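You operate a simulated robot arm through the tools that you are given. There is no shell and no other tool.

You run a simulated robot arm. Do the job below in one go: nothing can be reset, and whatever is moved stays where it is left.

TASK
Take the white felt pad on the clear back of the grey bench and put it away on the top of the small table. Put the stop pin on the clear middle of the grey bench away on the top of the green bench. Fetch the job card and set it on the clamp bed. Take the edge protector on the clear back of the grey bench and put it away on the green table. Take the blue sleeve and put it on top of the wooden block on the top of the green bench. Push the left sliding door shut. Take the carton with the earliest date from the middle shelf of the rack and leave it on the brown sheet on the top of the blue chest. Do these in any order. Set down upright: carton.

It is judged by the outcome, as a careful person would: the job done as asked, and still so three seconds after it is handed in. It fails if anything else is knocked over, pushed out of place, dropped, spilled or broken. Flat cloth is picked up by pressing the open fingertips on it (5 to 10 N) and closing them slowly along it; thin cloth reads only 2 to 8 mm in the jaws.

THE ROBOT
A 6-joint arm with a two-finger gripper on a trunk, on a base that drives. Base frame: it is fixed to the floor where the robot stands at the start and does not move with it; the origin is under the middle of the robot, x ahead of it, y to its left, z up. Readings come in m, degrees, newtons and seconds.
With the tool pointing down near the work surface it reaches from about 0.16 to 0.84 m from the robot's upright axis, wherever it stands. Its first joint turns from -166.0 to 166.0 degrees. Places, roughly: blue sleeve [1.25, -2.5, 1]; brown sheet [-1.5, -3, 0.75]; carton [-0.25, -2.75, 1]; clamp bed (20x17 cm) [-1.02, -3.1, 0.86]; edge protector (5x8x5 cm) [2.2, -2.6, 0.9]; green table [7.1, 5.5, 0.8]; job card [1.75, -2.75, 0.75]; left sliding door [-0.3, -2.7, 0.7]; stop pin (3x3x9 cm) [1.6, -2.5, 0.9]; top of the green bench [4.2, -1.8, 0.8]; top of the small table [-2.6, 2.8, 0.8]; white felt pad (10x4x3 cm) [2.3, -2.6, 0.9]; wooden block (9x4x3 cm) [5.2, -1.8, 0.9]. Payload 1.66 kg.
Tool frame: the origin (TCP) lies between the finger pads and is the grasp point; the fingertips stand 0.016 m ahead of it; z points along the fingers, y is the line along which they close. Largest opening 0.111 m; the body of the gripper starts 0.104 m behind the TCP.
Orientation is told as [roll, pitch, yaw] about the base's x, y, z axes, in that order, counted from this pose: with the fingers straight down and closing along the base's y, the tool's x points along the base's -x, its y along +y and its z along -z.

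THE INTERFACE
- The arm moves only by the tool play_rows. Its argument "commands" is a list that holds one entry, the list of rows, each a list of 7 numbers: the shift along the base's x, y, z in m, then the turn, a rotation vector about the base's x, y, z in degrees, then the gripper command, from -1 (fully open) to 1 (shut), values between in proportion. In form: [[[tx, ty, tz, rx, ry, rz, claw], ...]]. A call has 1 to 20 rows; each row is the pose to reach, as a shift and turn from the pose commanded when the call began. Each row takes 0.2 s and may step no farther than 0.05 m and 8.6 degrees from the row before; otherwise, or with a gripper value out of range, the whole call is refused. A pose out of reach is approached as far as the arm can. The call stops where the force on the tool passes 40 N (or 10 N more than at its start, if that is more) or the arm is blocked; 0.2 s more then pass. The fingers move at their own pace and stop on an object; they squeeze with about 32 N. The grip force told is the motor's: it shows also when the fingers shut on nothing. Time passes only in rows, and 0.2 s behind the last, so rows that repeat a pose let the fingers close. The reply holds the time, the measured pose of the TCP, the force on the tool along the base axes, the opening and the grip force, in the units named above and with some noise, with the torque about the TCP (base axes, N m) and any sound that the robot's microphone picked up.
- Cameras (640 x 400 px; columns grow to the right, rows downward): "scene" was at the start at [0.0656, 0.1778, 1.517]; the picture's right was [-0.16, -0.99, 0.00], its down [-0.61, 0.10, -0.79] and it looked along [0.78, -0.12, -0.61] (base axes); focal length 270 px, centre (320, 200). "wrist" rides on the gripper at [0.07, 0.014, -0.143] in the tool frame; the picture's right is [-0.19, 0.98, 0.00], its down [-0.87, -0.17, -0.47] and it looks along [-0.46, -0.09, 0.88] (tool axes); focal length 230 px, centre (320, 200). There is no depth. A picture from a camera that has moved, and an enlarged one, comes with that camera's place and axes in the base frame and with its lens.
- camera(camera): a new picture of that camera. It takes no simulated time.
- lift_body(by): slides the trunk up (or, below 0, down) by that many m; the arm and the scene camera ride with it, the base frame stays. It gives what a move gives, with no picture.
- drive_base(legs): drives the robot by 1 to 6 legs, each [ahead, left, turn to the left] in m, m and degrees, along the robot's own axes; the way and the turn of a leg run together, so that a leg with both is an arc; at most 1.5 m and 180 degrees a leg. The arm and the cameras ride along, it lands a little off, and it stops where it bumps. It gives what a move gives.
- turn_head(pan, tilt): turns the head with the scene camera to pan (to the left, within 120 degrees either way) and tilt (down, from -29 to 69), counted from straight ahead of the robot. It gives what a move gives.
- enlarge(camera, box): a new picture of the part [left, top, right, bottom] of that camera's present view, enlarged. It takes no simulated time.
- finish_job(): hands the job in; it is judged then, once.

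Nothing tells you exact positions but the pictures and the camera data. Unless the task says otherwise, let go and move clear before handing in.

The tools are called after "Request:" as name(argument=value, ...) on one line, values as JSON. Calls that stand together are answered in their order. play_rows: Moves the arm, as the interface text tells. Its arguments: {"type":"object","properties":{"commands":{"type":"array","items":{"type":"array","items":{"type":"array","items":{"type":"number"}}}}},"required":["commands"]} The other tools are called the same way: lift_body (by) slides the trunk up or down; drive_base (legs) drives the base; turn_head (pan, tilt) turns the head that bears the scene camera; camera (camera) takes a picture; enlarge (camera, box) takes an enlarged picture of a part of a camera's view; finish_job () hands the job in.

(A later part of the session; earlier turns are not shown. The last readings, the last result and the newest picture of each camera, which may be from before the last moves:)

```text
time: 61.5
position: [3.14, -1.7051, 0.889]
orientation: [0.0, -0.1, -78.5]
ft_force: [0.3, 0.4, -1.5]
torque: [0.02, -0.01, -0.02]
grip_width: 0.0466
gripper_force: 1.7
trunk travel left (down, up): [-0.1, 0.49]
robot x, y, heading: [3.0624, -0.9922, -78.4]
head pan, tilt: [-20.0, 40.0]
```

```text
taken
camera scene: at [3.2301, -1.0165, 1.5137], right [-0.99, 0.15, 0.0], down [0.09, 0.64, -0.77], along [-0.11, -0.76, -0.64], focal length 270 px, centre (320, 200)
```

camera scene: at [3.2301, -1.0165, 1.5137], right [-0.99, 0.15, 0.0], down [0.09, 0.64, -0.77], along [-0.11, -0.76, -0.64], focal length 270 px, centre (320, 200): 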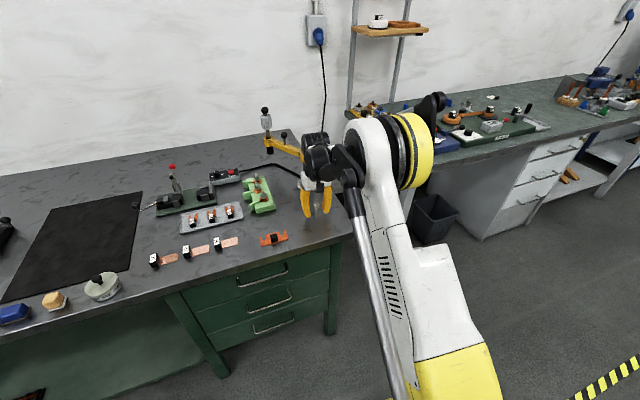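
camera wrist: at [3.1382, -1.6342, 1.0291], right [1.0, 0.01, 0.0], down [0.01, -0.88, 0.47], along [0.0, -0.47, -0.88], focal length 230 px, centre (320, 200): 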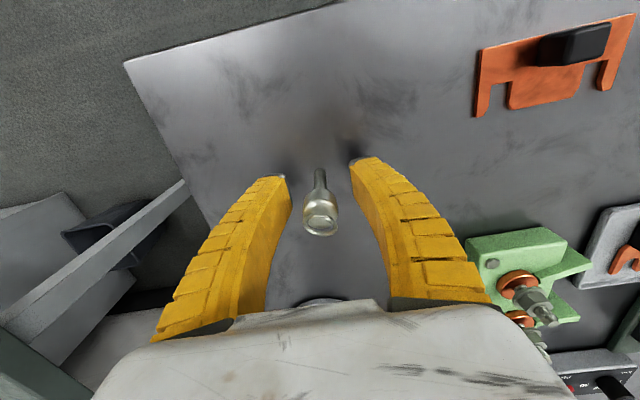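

One step was too long; I repeat the lift with shorter steps.

Request:
play_rows(commands=[[[0, 0, 0.02, 0, 0, 0, 0.2], [0, 0, 0.05, 0, 0, 0, 0.2], [0, 0, 0.09, 0, 0, 0, 0.2], [0, 0, 0.13, 0, 0, 0, 0.2], [0, 0, 0.17, 0, 0, 0, 0], [0, 0.02, 0.2, 0, 0, 0, -0.5], [0, 0.06, 0.22, 0, 0, 0, -1], [-0.01, 0.1, 0.22, 0, 0, 0, -1], [-0.02, 0.14, 0.22, 0, 0, 0, -1]]])

Request:
camera(camera="wrist")

Request:
camera(camera="scene")

```text
time: 63.5
position: [3.1204, -1.5661, 1.1087]
orientation: [0.1, 0.0, -78.5]
ft_force: [-0.6, -0.5, 0.0]
torque: [-0.02, 0.0, 0.01]
grip_width: 0.111
gripper_force: 0.0
trunk travel left (down, up): [-0.1, 0.49]
robot x, y, heading: [3.0598, -0.9933, -78.4]
head pan, tilt: [-20.0, 40.0]
```

```text
taken
camera wrist: at [3.1182, -1.4944, 1.2504], right [1.0, 0.01, 0.0], down [0.01, -0.88, 0.47], along [0.01, -0.47, -0.88], focal length 230 px, centre (320, 200)
```

wrist: 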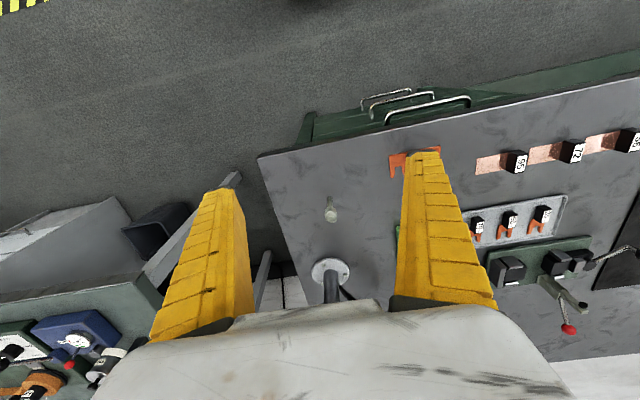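

```text
taken
camera scene: at [3.2299, -1.0158, 1.5138], right [-0.99, 0.15, 0.0], down [0.09, 0.64, -0.77], along [-0.11, -0.76, -0.64], focal length 270 px, centre (320, 200)
```

scene: 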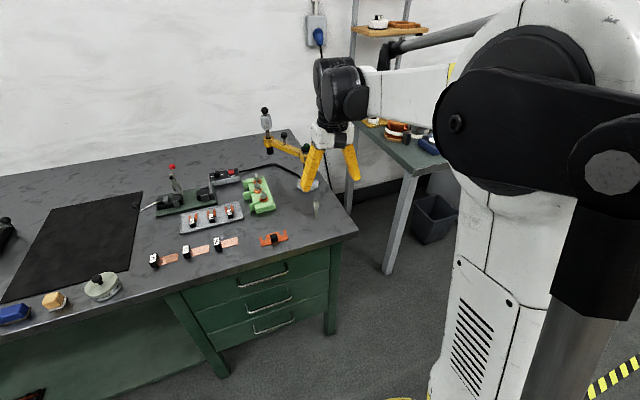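

The pin stands safely on the green bench. Next is the blue edge protector at about (2.18,-2.64); I drive back to the grey bench in front of it.

Request:
drive_base(legs=[[0, -1.2, 0], [0.35, 0, 0]])

Request:
turn_head(pan=0, tilt=38)

Request:
camera(camera="scene")

```text
time: 71.4
position: [2.0355, -2.1505, 1.1068]
orientation: [0.1, 0.0, -77.7]
ft_force: [0.3, -1.0, 0.2]
torque: [0.01, 0.0, 0.0]
grip_width: 0.1109
gripper_force: 0.1
trunk travel left (down, up): [-0.1, 0.49]
robot x, y, heading: [1.968, -1.5778, -78.0]
head pan, tilt: [-20.0, 40.0]
```

```text
time: 72.2
position: [2.0347, -2.1498, 1.1082]
orientation: [0.0, 0.0, -77.8]
ft_force: [-0.6, 0.0, -0.1]
torque: [0.01, -0.02, 0.0]
grip_width: 0.1109
gripper_force: 0.1
trunk travel left (down, up): [-0.1, 0.49]
robot x, y, heading: [1.9638, -1.5746, -77.7]
head pan, tilt: [0.0, 38.0]
```

```text
taken
camera scene: at [2.1669, -1.5986, 1.5167], right [-0.98, -0.21, 0.0], down [-0.13, 0.6, -0.79], along [0.17, -0.77, -0.62], focal length 270 px, centre (320, 200)
```

scene: 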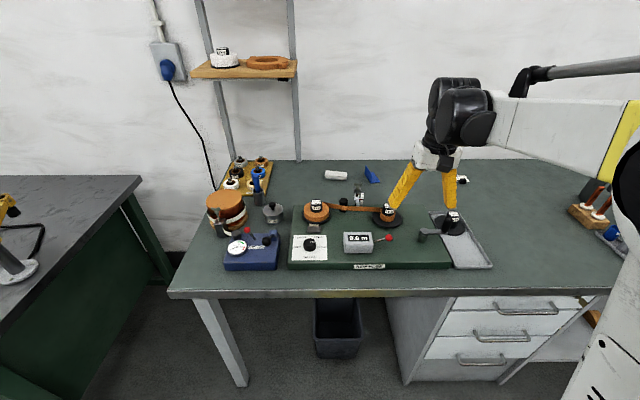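

The edge is 0.5 m ahead; I go 0.22 m closer and bring the gripper over the edge protector.

Request:
drive_base(legs=[[0.22, 0, 0]])

Request:
camera(camera="scene")

Request:
enlarge(camera="scene", box=[280, 130, 420, 230])

Request:
camera(camera="wrist")

```text
time: 73.9
position: [2.0819, -2.3675, 1.1076]
orientation: [0.0, 0.1, -77.6]
ft_force: [0.3, -0.1, -0.6]
torque: [0.04, 0.02, 0.01]
grip_width: 0.111
gripper_force: 0.0
trunk travel left (down, up): [-0.1, 0.49]
robot x, y, heading: [2.0165, -1.7921, -77.6]
head pan, tilt: [0.0, 38.0]
```

```text
taken
camera scene: at [2.2143, -1.8148, 1.5166], right [-0.98, -0.21, 0.0], down [-0.13, 0.6, -0.79], along [0.17, -0.77, -0.62], focal length 270 px, centre (320, 200)
```

scene: 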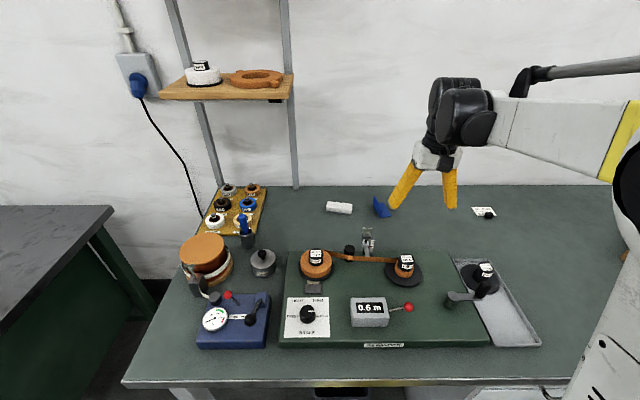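

```text
4.00 times, centred on (350, 180) of scene
camera zoom: at [2.2143, -1.8148, 1.5166], right [-0.98, -0.21, 0.0], down [-0.13, 0.6, -0.79], along [0.17, -0.77, -0.62], focal length 1080 px, centre (200, 280)
```

zoom: 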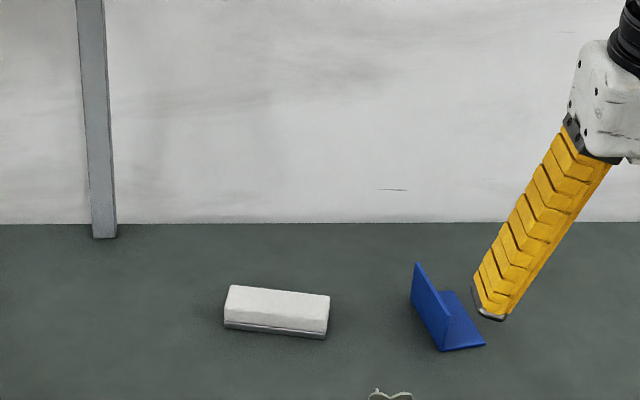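

```text
taken
camera wrist: at [2.0798, -2.2952, 1.2499], right [1.0, 0.02, 0.0], down [0.02, -0.88, 0.47], along [0.01, -0.47, -0.88], focal length 230 px, centre (320, 200)
```

wrist: 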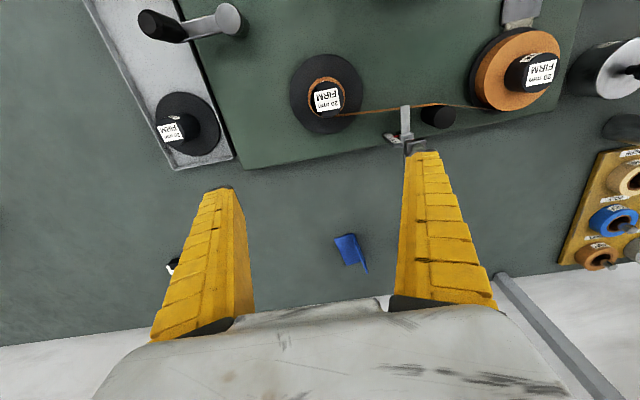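

I now approach the protector's upright flange, centred near (2.18,-2.634), turning the jaws 11.6° to close across the flange and tilting 15° forward for reach.

Request:
play_rows(commands=[[[0.014, -0.038, 0, -2, -0.7, 1.6, -1], [0.028, -0.076, 0, -4, -1.4, 3.3, -1], [0.042, -0.114, 0, -6, -2, 5, -1], [0.056, -0.152, 0, -8, -2.7, 6.6, -1], [0.07, -0.19, 0, -10, -3.3, 8.2, -1], [0.084, -0.228, 0, -12, -4, 9.9, -1], [0.098, -0.2665, 0, -14.28, -4.7, 11.53, -1], [0.098, -0.2665, -0.04, -14.28, -4.7, 11.53, -1], [0.098, -0.2665, -0.08, -14.28, -4.7, 11.53, -1], [0.098, -0.2665, -0.1, -14.28, -4.7, 11.53, -1]]])

Request:
camera(camera="wrist")

Request:
enlarge(camera="scene", box=[290, 90, 450, 230])

```text
time: 76.1
position: [2.179, -2.6342, 1.0053]
orientation: [-0.1, -15.0, -65.9]
ft_force: [0.2, 0.6, 0.5]
torque: [0.0, 0.0, -0.01]
grip_width: 0.1107
gripper_force: 0.1
trunk travel left (down, up): [-0.1, 0.49]
robot x, y, heading: [2.0148, -1.7904, -77.7]
head pan, tilt: [0.0, 38.0]
```

```text
taken
camera wrist: at [2.1477, -2.532, 1.1249], right [0.97, 0.23, 0.05], down [0.14, -0.72, 0.68], along [0.19, -0.65, -0.73], focal length 230 px, centre (320, 200)
```

wrist: 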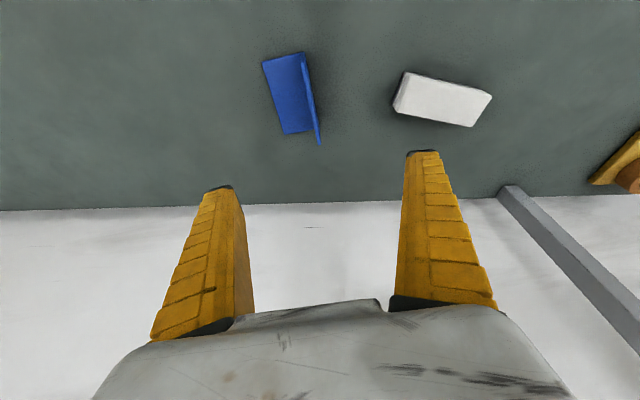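

```text
2.86 times, centred on (370, 160) of scene
camera zoom: at [2.2142, -1.8144, 1.5167], right [-0.98, -0.21, 0.0], down [-0.13, 0.6, -0.79], along [0.17, -0.77, -0.62], focal length 771 px, centre (177, 314)
```

zoom: 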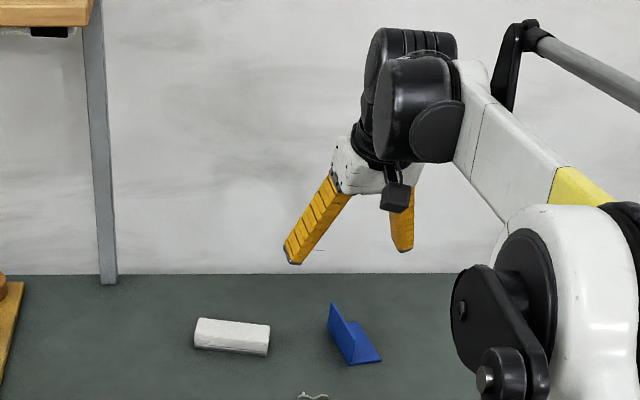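

The jaws are aligned across the flange; its middle is about (2.170,-2.612). I shift slightly and lower over it.

Request:
play_rows(commands=[[[-0.009, 0.021, -0.03, 0, 0, 0, -1], [-0.009, 0.021, -0.06, 0, 0, 0, -1], [-0.009, 0.021, -0.09, 0, 0, 0, -1], [-0.009, 0.021, -0.11, 0, 0, 0, -1], [-0.009, 0.021, -0.126, 0, 0, 0, -1], [-0.009, 0.021, -0.126, 0, 0, 0, -1]]])

Request:
camera(camera="wrist")

Request:
enlarge(camera="scene", box=[290, 90, 450, 230])

```text
time: 77.5
position: [2.1705, -2.6127, 0.8829]
orientation: [0.1, -15.0, -66.0]
ft_force: [-0.3, -0.9, -0.1]
torque: [0.02, 0.01, 0.0]
grip_width: 0.1109
gripper_force: 0.0
trunk travel left (down, up): [-0.1, 0.49]
robot x, y, heading: [2.0157, -1.7904, -77.8]
head pan, tilt: [0.0, 38.0]
```

```text
taken
camera wrist: at [2.1405, -2.5111, 1.0014], right [0.97, 0.23, 0.05], down [0.14, -0.72, 0.68], along [0.19, -0.65, -0.73], focal length 230 px, centre (320, 200)
```

wrist: 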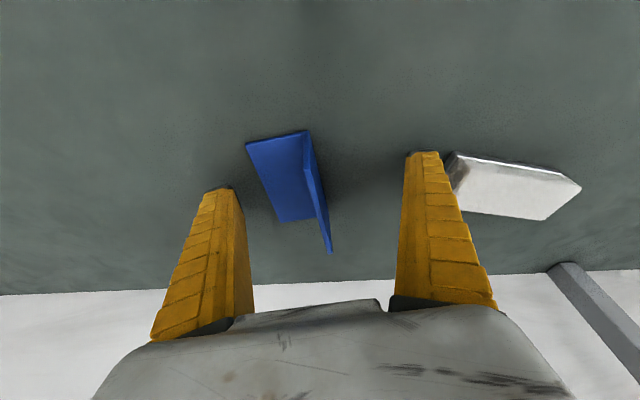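

```text
2.86 times, centred on (370, 160) of scene
camera zoom: at [2.2141, -1.8142, 1.5167], right [-0.98, -0.21, 0.0], down [-0.13, 0.6, -0.79], along [0.17, -0.77, -0.62], focal length 771 px, centre (177, 314)
```

zoom: 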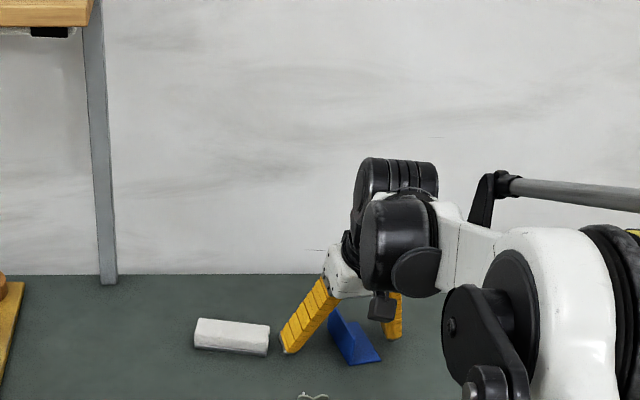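

The flange is centred between the fingers. I close on it.

Request:
play_rows(commands=[[[0, 0, -0.003, 0, 0, 0, 0], [0, 0, -0.003, 0, 0, 0, 0.5], [0, 0, -0.003, 0, 0, 0, 0.8], [0, 0, -0.003, 0, 0, 0, 1], [0, 0, -0.003, 0, 0, 0, 1], [0, 0, -0.003, 0, 0, 0, 1]]])

Request:
camera(camera="wrist")

```text
time: 78.9
position: [2.1708, -2.6116, 0.8785]
orientation: [0.0, -15.0, -66.0]
ft_force: [-1.1, 0.4, 2.2]
torque: [0.04, 0.03, 0.02]
grip_width: 0.0058
gripper_force: 30.7
trunk travel left (down, up): [-0.1, 0.49]
robot x, y, heading: [2.0128, -1.7904, -77.6]
head pan, tilt: [0.0, 38.0]
```

```text
taken
camera wrist: at [2.1402, -2.5107, 0.999], right [0.97, 0.23, 0.05], down [0.14, -0.72, 0.68], along [0.19, -0.65, -0.73], focal length 230 px, centre (320, 200)
```

wrist: 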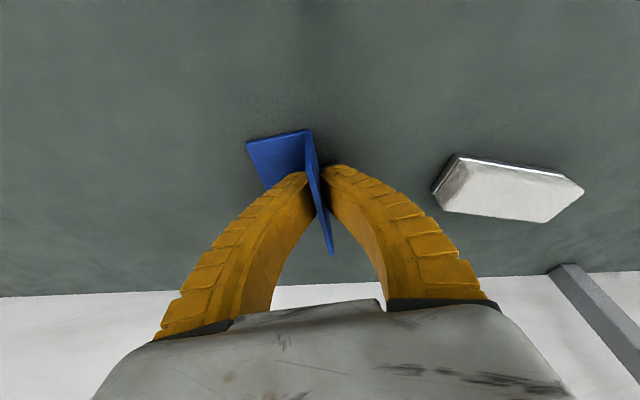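

The flange is gripped. I lift straight up and draw the arm back.

Request:
play_rows(commands=[[[0, 0, 0.02, 0, 0, 0, 1], [0, 0, 0.06, 0, 0, 0, 1], [0, 0, 0.1, 0, 0, 0, 1], [0, 0, 0.14, 0, 0, 0, 1], [0, 0, 0.18, 0, 0, 0, 1], [0, 0, 0.22, 0, 0, 0, 1], [-0.008, 0.03, 0.24, 2, 0.6, 0, 1], [-0.016, 0.07, 0.24, 5, 1.5, 0, 1], [-0.024, 0.11, 0.24, 8, 2.5, 0, 1], [-0.032, 0.15, 0.24, 11, 3.5, 0, 1], [-0.04, 0.19, 0.24, 13.7, 6.1, 0, 1]]])

Request:
camera(camera="wrist")

Request:
camera(camera="scene")

```text
time: 81.3
position: [2.1318, -2.4202, 1.1186]
orientation: [-0.1, 0.1, -65.9]
ft_force: [0.8, -0.2, 0.6]
torque: [0.0, -0.01, 0.0]
grip_width: 0.006
gripper_force: 31.1
trunk travel left (down, up): [-0.1, 0.49]
robot x, y, heading: [2.0136, -1.7925, -77.8]
head pan, tilt: [0.0, 38.0]
```

```text
taken
camera wrist: at [2.1145, -2.351, 1.2603], right [0.97, 0.23, 0.0], down [0.2, -0.86, 0.47], along [0.11, -0.46, -0.88], focal length 230 px, centre (320, 200)
```

wrist: 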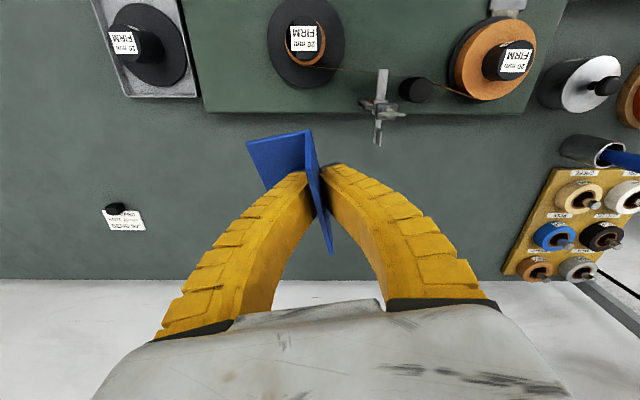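

```text
taken
camera scene: at [2.2141, -1.8136, 1.5167], right [-0.98, -0.21, 0.0], down [-0.13, 0.6, -0.79], along [0.17, -0.77, -0.62], focal length 270 px, centre (320, 200)
```

scene: 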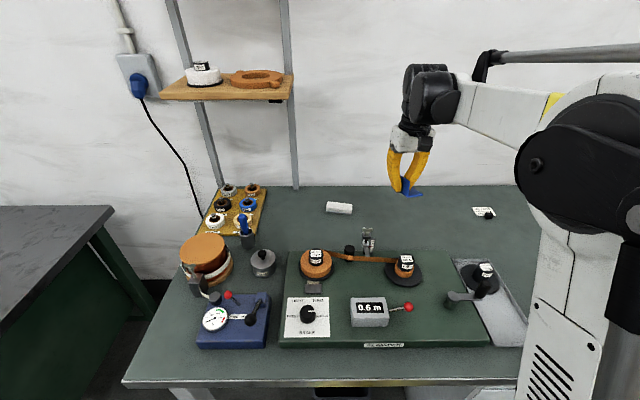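

The edge protector is held and clear. I back out and turn to drive down the aisle toward the green table (7.1, 5.5).

Request:
drive_base(legs=[[-0.65, 0, 0], [0, 0, 90], [1.4, 0.5, 0]])

Request:
turn_head(pan=10, tilt=15)

Request:
camera(camera="scene")

```text
time: 95.7
position: [3.7585, -0.252, 1.117]
orientation: [0.0, 0.0, 24.1]
ft_force: [0.1, 0.8, -0.5]
torque: [-0.01, 0.02, -0.01]
grip_width: 0.0058
gripper_force: 31.4
trunk travel left (down, up): [-0.1, 0.49]
robot x, y, heading: [3.1296, -0.3702, 12.3]
head pan, tilt: [0.0, 38.0]
```

```text
time: 96.6
position: [3.7578, -0.2517, 1.1179]
orientation: [0.0, -0.1, 24.0]
ft_force: [-0.3, -0.5, -0.4]
torque: [-0.01, 0.02, 0.04]
grip_width: 0.006
gripper_force: 31.2
trunk travel left (down, up): [-0.1, 0.49]
robot x, y, heading: [3.1302, -0.3676, 12.4]
head pan, tilt: [10.0, 15.0]
```

```text
taken
camera scene: at [3.1549, -0.1523, 1.5532], right [0.38, -0.92, 0.0], down [-0.24, -0.1, -0.97], along [0.89, 0.37, -0.26], focal length 270 px, centre (320, 200)
```

scene: 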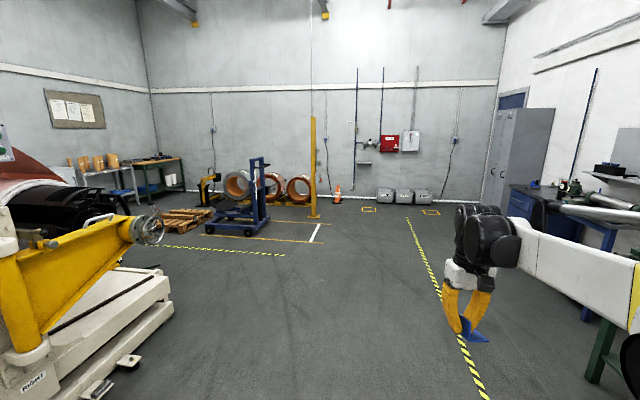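

The green table is visible at the far left back, behind a pallet and a blue trolley. I enlarge it to plan the approach.

Request:
enlarge(camera="scene", box=[40, 130, 260, 260])

```text
2.91 times, centred on (150, 195) of scene
camera zoom: at [3.1549, -0.1523, 1.5532], right [0.38, -0.92, 0.0], down [-0.24, -0.1, -0.97], along [0.89, 0.37, -0.26], focal length 785 px, centre (814, 214)
```

zoom: 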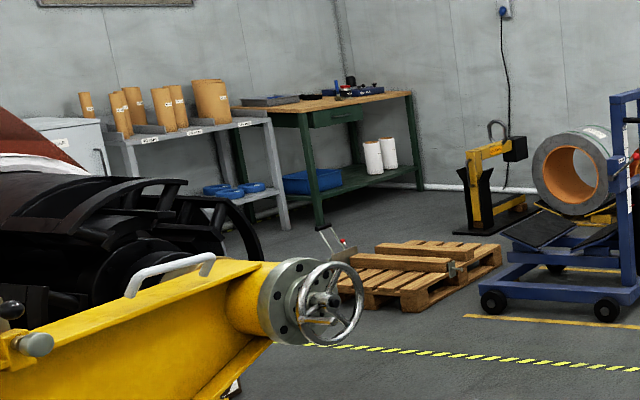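

The table has a wooden top on a green frame, front legs near (6.9,5.3) and (8.0,5.5). I drive around the machine's end toward it and look again.

Request:
drive_base(legs=[[1.2, 0.4, 0], [1.1, 0.4, 0], [0, 0, 55]])

Request:
turn_head(pan=0, tilt=20)

Request:
camera(camera="scene")

```text
time: 110.8
position: [5.3979, 1.5124, 1.1178]
orientation: [0.1, 0.0, 80.3]
ft_force: [-0.1, 0.3, -0.8]
torque: [-0.01, -0.01, -0.01]
grip_width: 0.0061
gripper_force: 30.6
trunk travel left (down, up): [-0.1, 0.49]
robot x, y, heading: [5.1501, 0.9215, 68.9]
head pan, tilt: [10.0, 15.0]
```

```text
time: 111.5
position: [5.3972, 1.5105, 1.1179]
orientation: [0.0, 0.0, 80.5]
ft_force: [-0.8, 0.4, 0.0]
torque: [-0.02, 0.01, -0.02]
grip_width: 0.0061
gripper_force: 30.9
trunk travel left (down, up): [-0.1, 0.49]
robot x, y, heading: [5.1464, 0.9173, 68.9]
head pan, tilt: [0.0, 20.0]
```

```text
taken
camera scene: at [4.997, 1.0588, 1.5451], right [0.93, -0.36, 0.0], down [-0.12, -0.32, -0.94], along [0.34, 0.88, -0.34], focal length 270 px, centre (320, 200)
```

scene: 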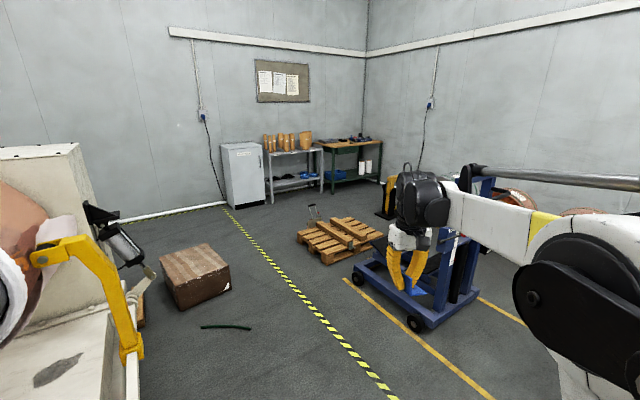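

I can pass between the brown box (left, x<5.0) and the pallet (right, x>5.82). I turn to face along y and drive to the gap's mouth at x ≈ 5.43.

Request:
drive_base(legs=[[0, 0, 21], [1.3, -0.28, 0]])

Request:
turn_head(pan=0, tilt=35)

Request:
camera(camera="scene")

```text
time: 119.5
position: [5.4392, 2.8977, 1.1171]
orientation: [0.0, 0.0, 101.8]
ft_force: [0.1, -0.3, -0.8]
torque: [0.0, 0.03, -0.03]
grip_width: 0.0057
gripper_force: 30.5
trunk travel left (down, up): [-0.1, 0.49]
robot x, y, heading: [5.4217, 2.2564, 90.4]
head pan, tilt: [0.0, 20.0]
```

```text
time: 120.3
position: [5.4387, 2.8985, 1.118]
orientation: [0.0, -0.1, 101.8]
ft_force: [-0.1, 0.4, -0.1]
torque: [-0.02, 0.01, -0.02]
grip_width: 0.0059
gripper_force: 30.7
trunk travel left (down, up): [-0.1, 0.49]
robot x, y, heading: [5.4186, 2.262, 90.1]
head pan, tilt: [0.0, 35.0]
```

```text
taken
camera scene: at [5.2314, 2.3262, 1.5213], right [1.0, 0.0, 0.0], down [0.0, -0.57, -0.82], along [0.0, 0.82, -0.57], focal length 270 px, centre (320, 200)
```

scene: 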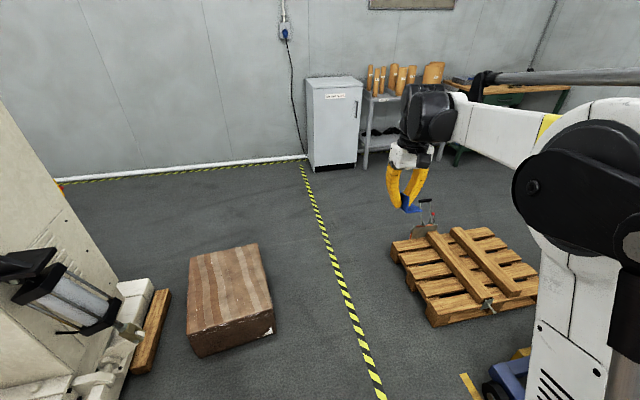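

The gap is centred near x ≈ 5.40. I drive straight through it.

Request:
drive_base(legs=[[1.4, 0.02, 0], [0.55, 0, 0]])

Request:
turn_head(pan=-35, tilt=28)

Request:
camera(camera="scene")

```text
time: 130.0
position: [5.4055, 4.8529, 1.117]
orientation: [0.0, -0.1, 102.1]
ft_force: [0.1, -0.4, -2.2]
torque: [-0.04, 0.0, 0.01]
grip_width: 0.0058
gripper_force: 30.6
trunk travel left (down, up): [-0.1, 0.49]
robot x, y, heading: [5.3904, 4.2146, 90.5]
head pan, tilt: [0.0, 35.0]
```

```text
time: 131.0
position: [5.4048, 4.8525, 1.1174]
orientation: [0.0, 0.1, 102.3]
ft_force: [-0.4, -0.1, -0.1]
torque: [-0.02, -0.01, 0.01]
grip_width: 0.0061
gripper_force: 31.3
trunk travel left (down, up): [-0.1, 0.49]
robot x, y, heading: [5.3896, 4.2103, 90.3]
head pan, tilt: [-35.0, 28.0]
```

```text
taken
camera scene: at [5.2538, 4.2666, 1.5322], right [0.83, -0.56, 0.0], down [-0.27, -0.39, -0.88], along [0.5, 0.73, -0.47], focal length 270 px, centre (320, 200)
```

scene: 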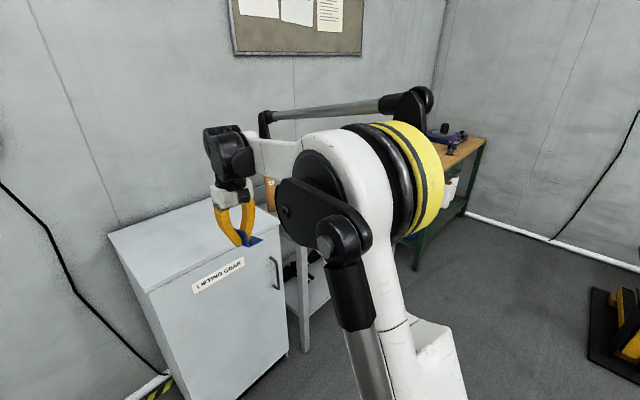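

The cabinet and shelf are close ahead, so I back off a little, face the table's direction (about 101°), and slide right along its front.

Request:
drive_base(legs=[[-0.15, 0, 0], [0, 0, 11], [0, -1.3, 0], [0, -0.3, 0]])

Request:
turn_head(pan=0, tilt=32)

Request:
camera(camera="scene")

```text
time: 135.9
position: [5.751, 4.7946, 1.118]
orientation: [-0.2, 0.1, 113.0]
ft_force: [-1.0, -1.2, 0.1]
torque: [0.04, -0.08, -0.01]
grip_width: 0.0059
gripper_force: 31.3
trunk travel left (down, up): [-0.1, 0.49]
robot x, y, heading: [5.8553, 4.1632, 101.5]
head pan, tilt: [-35.0, 28.0]
stopped in leg 3: the robot was blocked; the commanded pose is now the measured one
```

```text
time: 136.9
position: [5.7538, 4.7952, 1.1178]
orientation: [-0.1, 0.0, 113.0]
ft_force: [-0.4, 0.6, -0.8]
torque: [0.01, -0.01, 0.01]
grip_width: 0.0059
gripper_force: 30.7
trunk travel left (down, up): [-0.1, 0.49]
robot x, y, heading: [5.8544, 4.1639, 101.3]
head pan, tilt: [0.0, 32.0]
```

```text
taken
camera scene: at [5.6594, 4.1947, 1.5259], right [0.98, 0.2, 0.0], down [0.1, -0.52, -0.85], along [-0.17, 0.83, -0.53], focal length 270 px, centre (320, 200)
```

scene: 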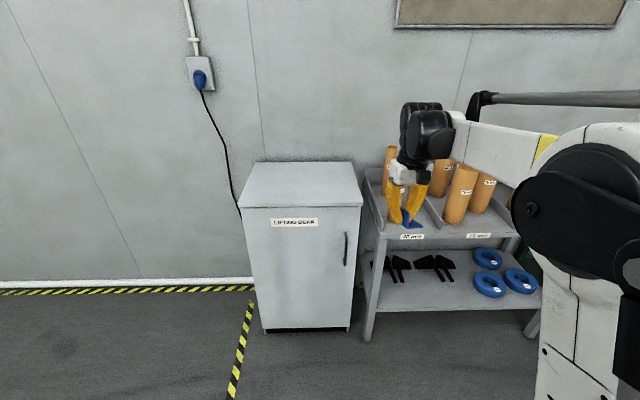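

The base bumped into something on its right at (5.86,4.16), probably the object behind the pallet. I look down there.

Request:
turn_head(pan=-60, tilt=60)

Request:
camera(camera="scene")

Request:
turn_head(pan=-110, tilt=55)

Request:
camera(camera="scene")

Request:
camera(camera="wrist")

```text
time: 138.2
position: [5.754, 4.7952, 1.1175]
orientation: [-0.1, 0.2, 112.8]
ft_force: [1.1, -1.0, -1.3]
torque: [-0.01, 0.04, 0.0]
grip_width: 0.0064
gripper_force: 30.9
trunk travel left (down, up): [-0.1, 0.49]
robot x, y, heading: [5.8566, 4.1628, 101.6]
head pan, tilt: [-60.0, 60.0]
```

```text
taken
camera scene: at [5.7272, 4.1511, 1.487], right [0.66, -0.75, 0.0], down [-0.65, -0.57, -0.5], along [0.37, 0.33, -0.87], focal length 270 px, centre (320, 200)
```

scene: 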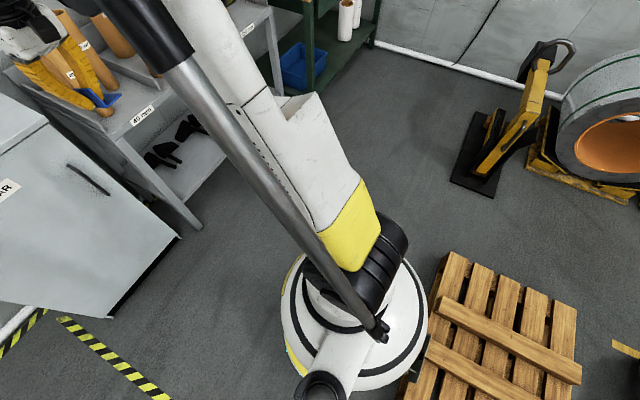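

```text
time: 139.4
position: [5.7534, 4.7951, 1.1172]
orientation: [-0.1, -0.1, 112.9]
ft_force: [0.5, 0.4, 0.0]
torque: [-0.02, -0.01, -0.02]
grip_width: 0.0058
gripper_force: 30.5
trunk travel left (down, up): [-0.1, 0.49]
robot x, y, heading: [5.8627, 4.1651, 101.8]
head pan, tilt: [-110.0, 55.0]
```

```text
taken
camera scene: at [5.7486, 4.0962, 1.493], right [-0.15, -0.99, 0.0], down [-0.81, 0.12, -0.57], along [0.57, -0.08, -0.82], focal length 270 px, centre (320, 200)
```

scene: 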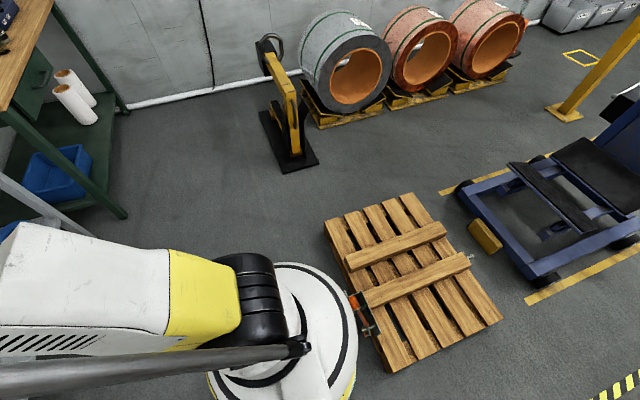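

```text
taken
camera wrist: at [5.7669, 4.7253, 1.2602], right [-0.98, -0.21, 0.0], down [-0.18, 0.86, 0.47], along [-0.1, 0.46, -0.88], focal length 230 px, centre (320, 200)
```

wrist: 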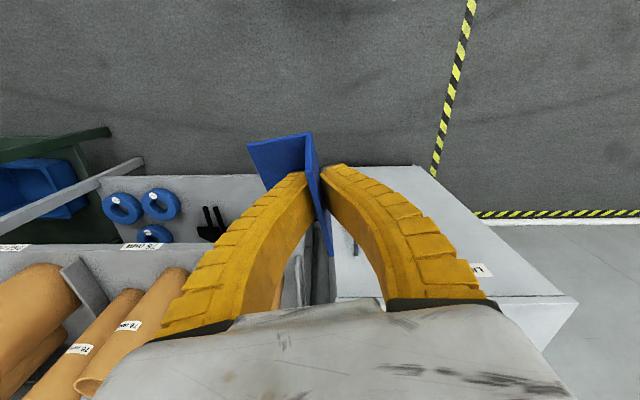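

The base has met the small upright tool at the pallet's corner. I back away from it to the left and inspect it.

Request:
drive_base(legs=[[0, 0.2, 0]])

Request:
turn_head(pan=-95, tilt=50)

Request:
camera(camera="scene")

Request:
enlarge(camera="scene", box=[290, 170, 450, 270])

```text
time: 141.0
position: [5.5566, 4.7545, 1.1184]
orientation: [-0.1, -0.1, 113.0]
ft_force: [-0.3, -0.2, 0.1]
torque: [-0.02, -0.02, -0.01]
grip_width: 0.0059
gripper_force: 31.1
trunk travel left (down, up): [-0.1, 0.49]
robot x, y, heading: [5.664, 4.1264, 101.7]
head pan, tilt: [-110.0, 55.0]
```

```text
time: 141.8
position: [5.557, 4.7541, 1.1184]
orientation: [-0.1, 0.1, 113.1]
ft_force: [-1.0, 0.1, -1.8]
torque: [-0.02, 0.02, 0.0]
grip_width: 0.0057
gripper_force: 30.9
trunk travel left (down, up): [-0.1, 0.49]
robot x, y, heading: [5.665, 4.1236, 101.6]
head pan, tilt: [-95.0, 50.0]
```

```text
taken
camera scene: at [5.5595, 4.0753, 1.4995], right [0.11, -0.99, 0.0], down [-0.76, -0.09, -0.64], along [0.64, 0.07, -0.77], focal length 270 px, centre (320, 200)
```

scene: 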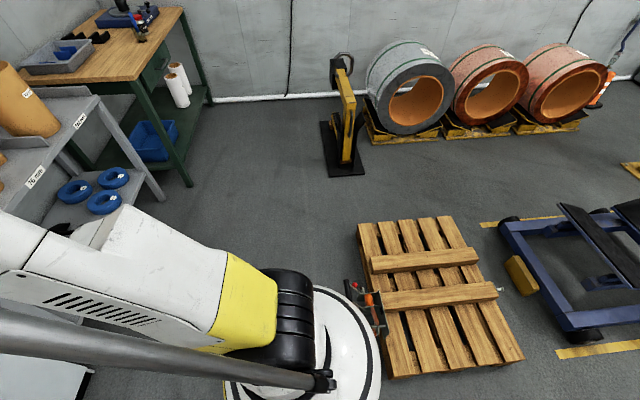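

```text
4.00 times, centred on (370, 220) of scene
camera zoom: at [5.5595, 4.0753, 1.4995], right [0.11, -0.99, 0.0], down [-0.76, -0.09, -0.64], along [0.64, 0.07, -0.77], focal length 1080 px, centre (120, 120)
```

zoom: 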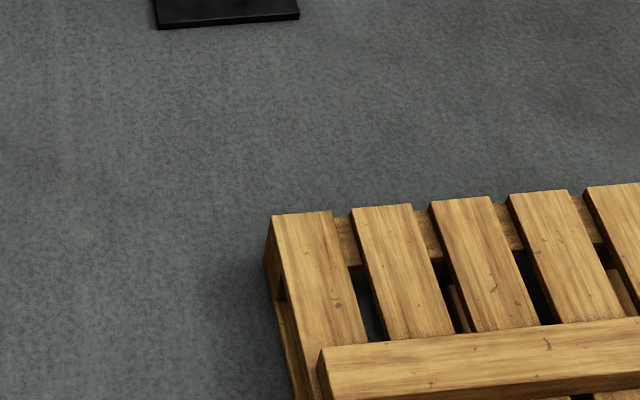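

Request:
enlarge(camera="scene", box=[310, 250, 470, 400])

```text
2.67 times, centred on (390, 325) of scene
camera zoom: at [5.5595, 4.0753, 1.4995], right [0.11, -0.99, 0.0], down [-0.76, -0.09, -0.64], along [0.64, 0.07, -0.77], focal length 720 px, centre (133, -133)
```

zoom: 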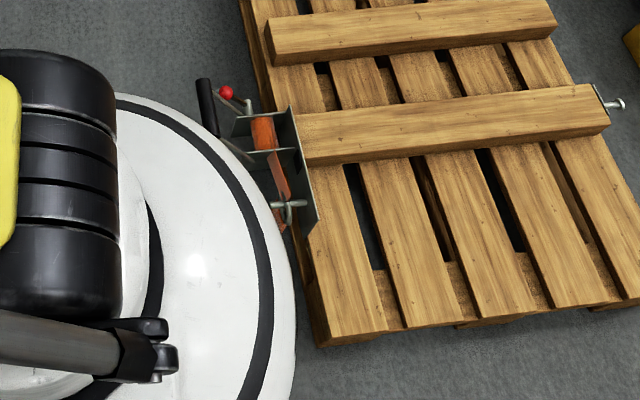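

The tool sits in the same place as before ((6.01,3.91)), apparently undisturbed. I turn toward +x and take a wider path closer to the shelves, then along the table's front.

Request:
drive_base(legs=[[0, 0, -90], [0.2, 0.4, 0]])

Request:
turn_head(pan=10, tilt=35)

Request:
camera(camera="scene")

```text
time: 148.3
position: [6.4153, 4.6616, 1.119]
orientation: [-0.1, -0.1, 22.8]
ft_force: [-0.7, -0.4, -0.2]
torque: [-0.03, 0.0, -0.02]
grip_width: 0.006
gripper_force: 31.2
trunk travel left (down, up): [-0.1, 0.49]
robot x, y, heading: [5.7815, 4.5575, 11.4]
head pan, tilt: [-95.0, 50.0]
```

```text
time: 150.1
position: [6.4157, 4.6611, 1.118]
orientation: [-0.1, 0.0, 22.8]
ft_force: [-0.3, -0.3, -1.4]
torque: [-0.01, 0.01, -0.07]
grip_width: 0.006
gripper_force: 30.9
trunk travel left (down, up): [-0.1, 0.49]
robot x, y, heading: [5.7839, 4.5574, 11.4]
head pan, tilt: [10.0, 35.0]
```

```text
taken
camera scene: at [5.8091, 4.7713, 1.5212], right [0.36, -0.93, 0.0], down [-0.53, -0.21, -0.82], along [0.76, 0.3, -0.57], focal length 270 px, centre (320, 200)
```

scene: 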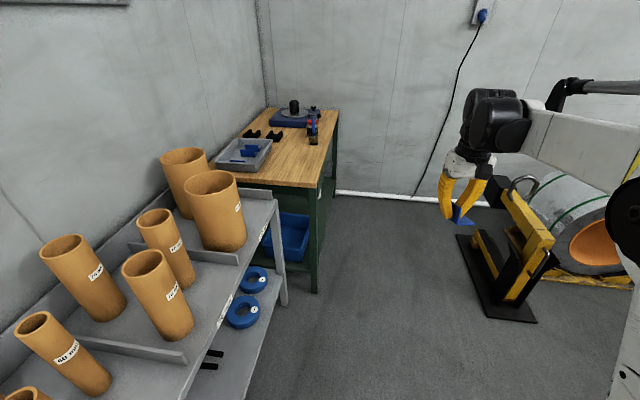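

The way is clear. The table's front-left area around (7.16,5.39) is free; I drive along and turn to face the table.

Request:
drive_base(legs=[[0.8, -0.04, 0], [0.73, -0.03, 0], [0, 0, 91.5]])

Request:
turn_head(pan=0, tilt=40)

Request:
camera(camera="scene")

Request:
camera(camera="wrist")

```text
time: 161.9
position: [7.1717, 5.425, 1.1181]
orientation: [-0.1, 0.1, 114.5]
ft_force: [-0.5, 1.5, 0.0]
torque: [0.0, 0.0, -0.02]
grip_width: 0.006
gripper_force: 31.1
trunk travel left (down, up): [-0.1, 0.49]
robot x, y, heading: [7.2926, 4.7974, 102.8]
head pan, tilt: [10.0, 35.0]
```

```text
time: 162.6
position: [7.1717, 5.4255, 1.1181]
orientation: [-0.1, 0.0, 114.5]
ft_force: [-0.4, 0.5, -0.9]
torque: [0.01, -0.02, 0.03]
grip_width: 0.0062
gripper_force: 30.8
trunk travel left (down, up): [-0.1, 0.49]
robot x, y, heading: [7.2972, 4.7965, 103.2]
head pan, tilt: [0.0, 40.0]
```

```text
taken
camera scene: at [7.096, 4.8181, 1.5137], right [0.97, 0.23, 0.0], down [0.15, -0.63, -0.77], along [-0.17, 0.75, -0.64], focal length 270 px, centre (320, 200)
```

scene: 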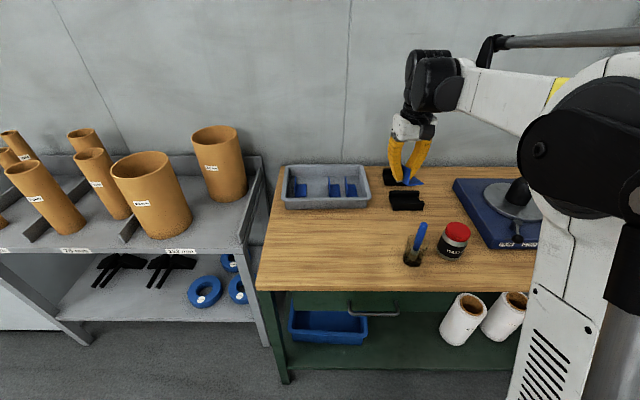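

```text
taken
camera wrist: at [7.1869, 5.3562, 1.2602], right [-0.97, -0.24, 0.0], down [-0.21, 0.86, 0.47], along [-0.11, 0.46, -0.88], focal length 230 px, centre (320, 200)
```

wrist: 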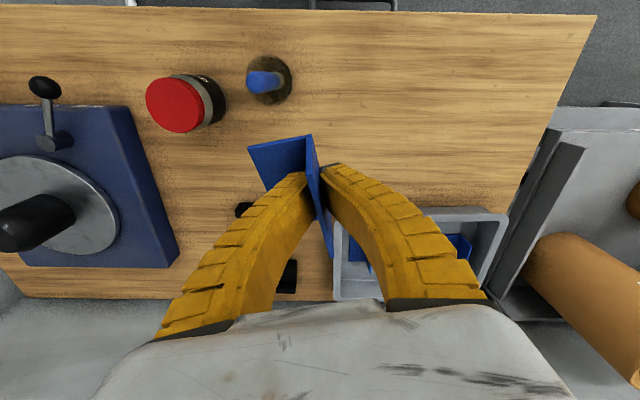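

The clear wooden area front-left, about (7.03,5.385), is free. I move over it, restore the 15° tilt the protector was gripped at, and lower.

Request:
play_rows(commands=[[[-0.035, -0.01, 0, 3.4, 1.5, 0, 1], [-0.07, -0.02, 0, 6.8, 3.1, 0, 1], [-0.105, -0.03, 0, 10.2, 4.6, 0, 1], [-0.139, -0.04, 0, 13.65, 6.22, 0, 1], [-0.139, -0.04, -0.04, 13.65, 6.22, 0, 1], [-0.139, -0.04, -0.08, 13.65, 6.22, 0, 1], [-0.139, -0.04, -0.12, 13.65, 6.22, 0, 1], [-0.139, -0.04, -0.16, 13.65, 6.22, 0, 1], [-0.139, -0.04, -0.2, 13.65, 6.22, 0, 1], [-0.139, -0.04, -0.23, 13.65, 6.22, 0, 1]]])

Request:
camera(camera="scene")

Request:
camera(camera="wrist")

```text
time: 164.8
position: [7.0316, 5.3857, 0.8886]
orientation: [-0.2, -15.0, 114.6]
ft_force: [-0.2, 1.0, -0.4]
torque: [-0.01, -0.01, 0.01]
grip_width: 0.006
gripper_force: 30.4
trunk travel left (down, up): [-0.1, 0.49]
robot x, y, heading: [7.2971, 4.7969, 102.9]
head pan, tilt: [0.0, 40.0]
```

```text
taken
camera scene: at [7.096, 4.8183, 1.5137], right [0.97, 0.23, 0.0], down [0.15, -0.63, -0.77], along [-0.17, 0.75, -0.64], focal length 270 px, centre (320, 200)
```

scene: 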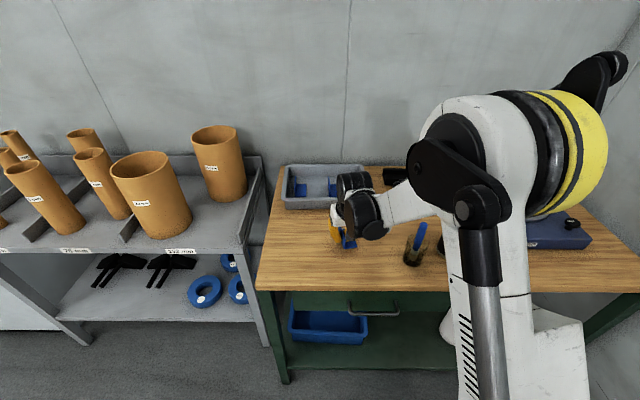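

```text
taken
camera wrist: at [7.0622, 5.2853, 1.0076], right [-0.97, -0.24, 0.05], down [-0.15, 0.72, 0.68], along [-0.2, 0.65, -0.73], focal length 230 px, centre (320, 200)
```

wrist: 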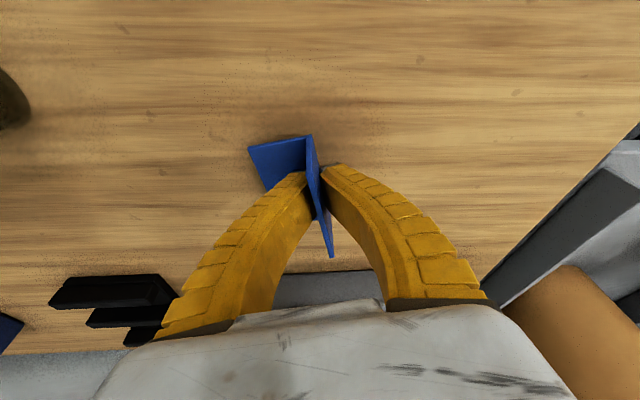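

The area under it is clear wood. I lower further in steps until it touches.

Request:
play_rows(commands=[[[0, 0, -0.015, 0, 0, 0, 1], [0, 0, -0.03, 0, 0, 0, 1], [0, 0, -0.038, 0, 0, 0, 1], [0, 0, -0.044, 0, 0, 0, 1]]])

Request:
camera(camera="wrist")

```text
time: 165.5
position: [7.0313, 5.3858, 0.8608]
orientation: [-0.1, -15.5, 114.6]
ft_force: [0.0, -2.1, 30.4]
torque: [-0.74, -0.61, 0.0]
grip_width: 0.0062
gripper_force: 30.0
trunk travel left (down, up): [-0.1, 0.49]
robot x, y, heading: [7.2979, 4.7954, 103.1]
head pan, tilt: [0.0, 40.0]
stopped in row 3: the force on the tool passed its limit at 47 N (the readings are from after the stop); the commanded pose is now the measured one
```

```text
taken
camera wrist: at [7.0611, 5.2843, 0.9788], right [-0.97, -0.24, 0.05], down [-0.14, 0.71, 0.69], along [-0.2, 0.66, -0.73], focal length 230 px, centre (320, 200)
```

wrist: 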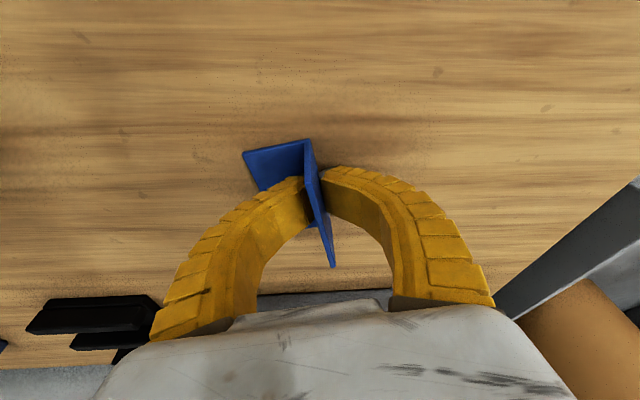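

Contact came earlier than estimated (table top near 0.83). I ease up a few millimetres to relieve the force.

Request:
play_rows(commands=[[[0, 0, 0.001, 0, 0, 0, 1], [0, 0, 0.002, 0, 0, 0, 1], [0, 0, 0.002, 0, 0, 0, 1]]])

Request:
camera(camera="wrist")

```text
time: 166.3
position: [7.0317, 5.3852, 0.8608]
orientation: [-0.1, -15.5, 114.7]
ft_force: [2.3, -4.1, 25.4]
torque: [-0.37, -0.42, 0.02]
grip_width: 0.0064
gripper_force: 30.6
trunk travel left (down, up): [-0.1, 0.49]
robot x, y, heading: [7.2962, 4.7976, 102.9]
head pan, tilt: [0.0, 40.0]
```

```text
taken
camera wrist: at [7.0611, 5.2844, 0.9798], right [-0.97, -0.24, 0.05], down [-0.14, 0.71, 0.69], along [-0.2, 0.66, -0.73], focal length 230 px, centre (320, 200)
```

wrist: 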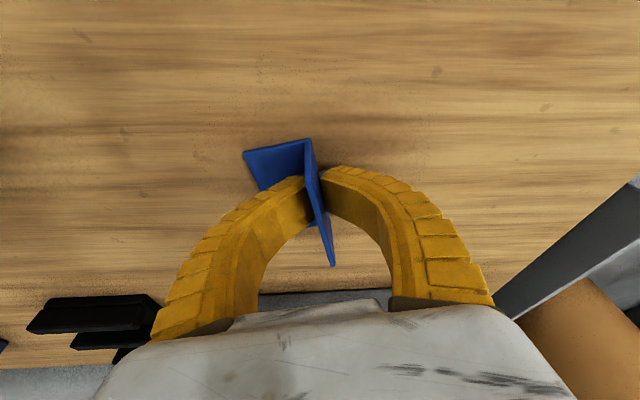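

Request:
play_rows(commands=[[[0, 0, 0.002, 0, 0, 0, 1], [0, 0, 0.004, 0, 0, 0, 1], [0, 0, 0.005, 0, 0, 0, 1], [0, 0, 0.005, 0, 0, 0, 1]]])

```text
time: 167.3
position: [7.0309, 5.3857, 0.8658]
orientation: [-0.1, -15.4, 114.7]
ft_force: [2.8, -2.7, 14.0]
torque: [-0.14, -0.2, 0.02]
grip_width: 0.0058
gripper_force: 30.7
trunk travel left (down, up): [-0.1, 0.49]
robot x, y, heading: [7.2992, 4.7996, 103.0]
head pan, tilt: [0.0, 40.0]
```

Request:
play_rows(commands=[[[0, 0, 0.002, 0, 0, 0, 1], [0, 0, 0.004, 0, 0, 0, 1], [0, 0, 0.004, 0, 0, 0, 1]]])

Request:
camera(camera="wrist")

```text
time: 168.1
position: [7.0292, 5.3881, 0.8695]
orientation: [-0.1, -15.2, 114.5]
ft_force: [-0.2, -0.5, 1.2]
torque: [0.03, -0.02, 0.02]
grip_width: 0.0059
gripper_force: 31.2
trunk travel left (down, up): [-0.1, 0.49]
robot x, y, heading: [7.2951, 4.7977, 103.2]
head pan, tilt: [0.0, 40.0]
```

```text
taken
camera wrist: at [7.0602, 5.2861, 0.9881], right [-0.97, -0.24, 0.05], down [-0.14, 0.72, 0.68], along [-0.2, 0.66, -0.73], focal length 230 px, centre (320, 200)
```

wrist: 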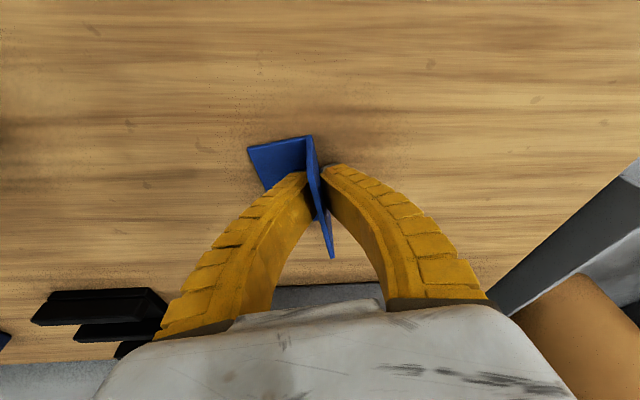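

Now nearly free of load with the protector resting on the table. I open the fingers slowly.

Request:
play_rows(commands=[[[0, 0, -0.001, 0, 0, 0, 0.9], [0, 0, -0.001, 0, 0, 0, 0.8], [0, 0, -0.001, 0, 0, 0, 0.6], [0, 0, -0.001, 0, 0, 0, 0.4], [0, 0, -0.001, 0, 0, 0, 0.3], [0, 0, -0.001, 0, 0, 0, 0.3]]])

Request:
camera(camera="wrist")

```text
time: 169.5
position: [7.0315, 5.3869, 0.8684]
orientation: [-0.1, -15.3, 114.6]
ft_force: [-2.6, -0.5, 11.0]
torque: [0.03, -0.24, -0.03]
grip_width: 0.0407
gripper_force: 0.1
trunk travel left (down, up): [-0.1, 0.49]
robot x, y, heading: [7.2947, 4.7958, 103.5]
head pan, tilt: [0.0, 40.0]
```

```text
taken
camera wrist: at [7.0604, 5.2855, 0.9871], right [-0.97, -0.24, 0.05], down [-0.14, 0.71, 0.68], along [-0.2, 0.66, -0.73], focal length 230 px, centre (320, 200)
```

wrist: 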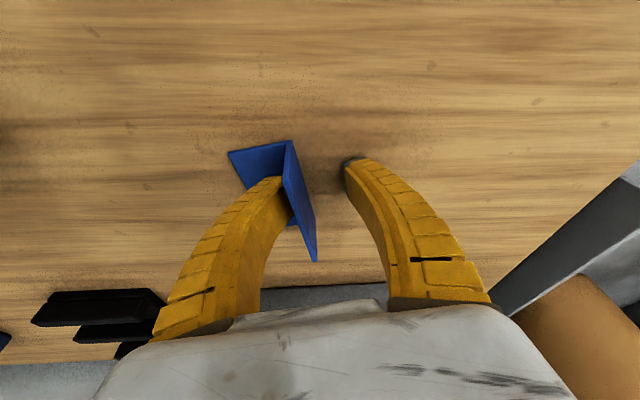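

The inner finger is resting on the protector's base; I lift straight up slowly and check that it stays.

Request:
play_rows(commands=[[[0, 0, 0.004, 0, 0, 0, 0.3], [0, 0, 0.008, 0, 0, 0, 0.3], [0, 0, 0.014, 0, 0, 0, 0.2], [0, 0, 0.02, 0, 0, 0, 0.1], [0, 0, 0.03, 0, 0, 0, 0.1]]])

Request:
camera(camera="wrist")

```text
time: 170.7
position: [7.0305, 5.3859, 0.8972]
orientation: [-0.1, -15.2, 114.6]
ft_force: [0.2, -0.1, -1.0]
torque: [0.0, 0.01, 0.01]
grip_width: 0.0523
gripper_force: 1.6
trunk travel left (down, up): [-0.1, 0.49]
robot x, y, heading: [7.2965, 4.7944, 103.1]
head pan, tilt: [0.0, 40.0]
```

```text
taken
camera wrist: at [7.06, 5.2857, 1.0167], right [-0.97, -0.24, 0.05], down [-0.14, 0.72, 0.68], along [-0.2, 0.66, -0.73], focal length 230 px, centre (320, 200)
```

wrist: 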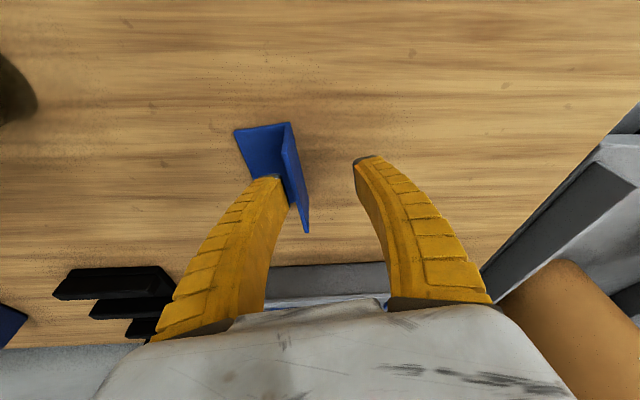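

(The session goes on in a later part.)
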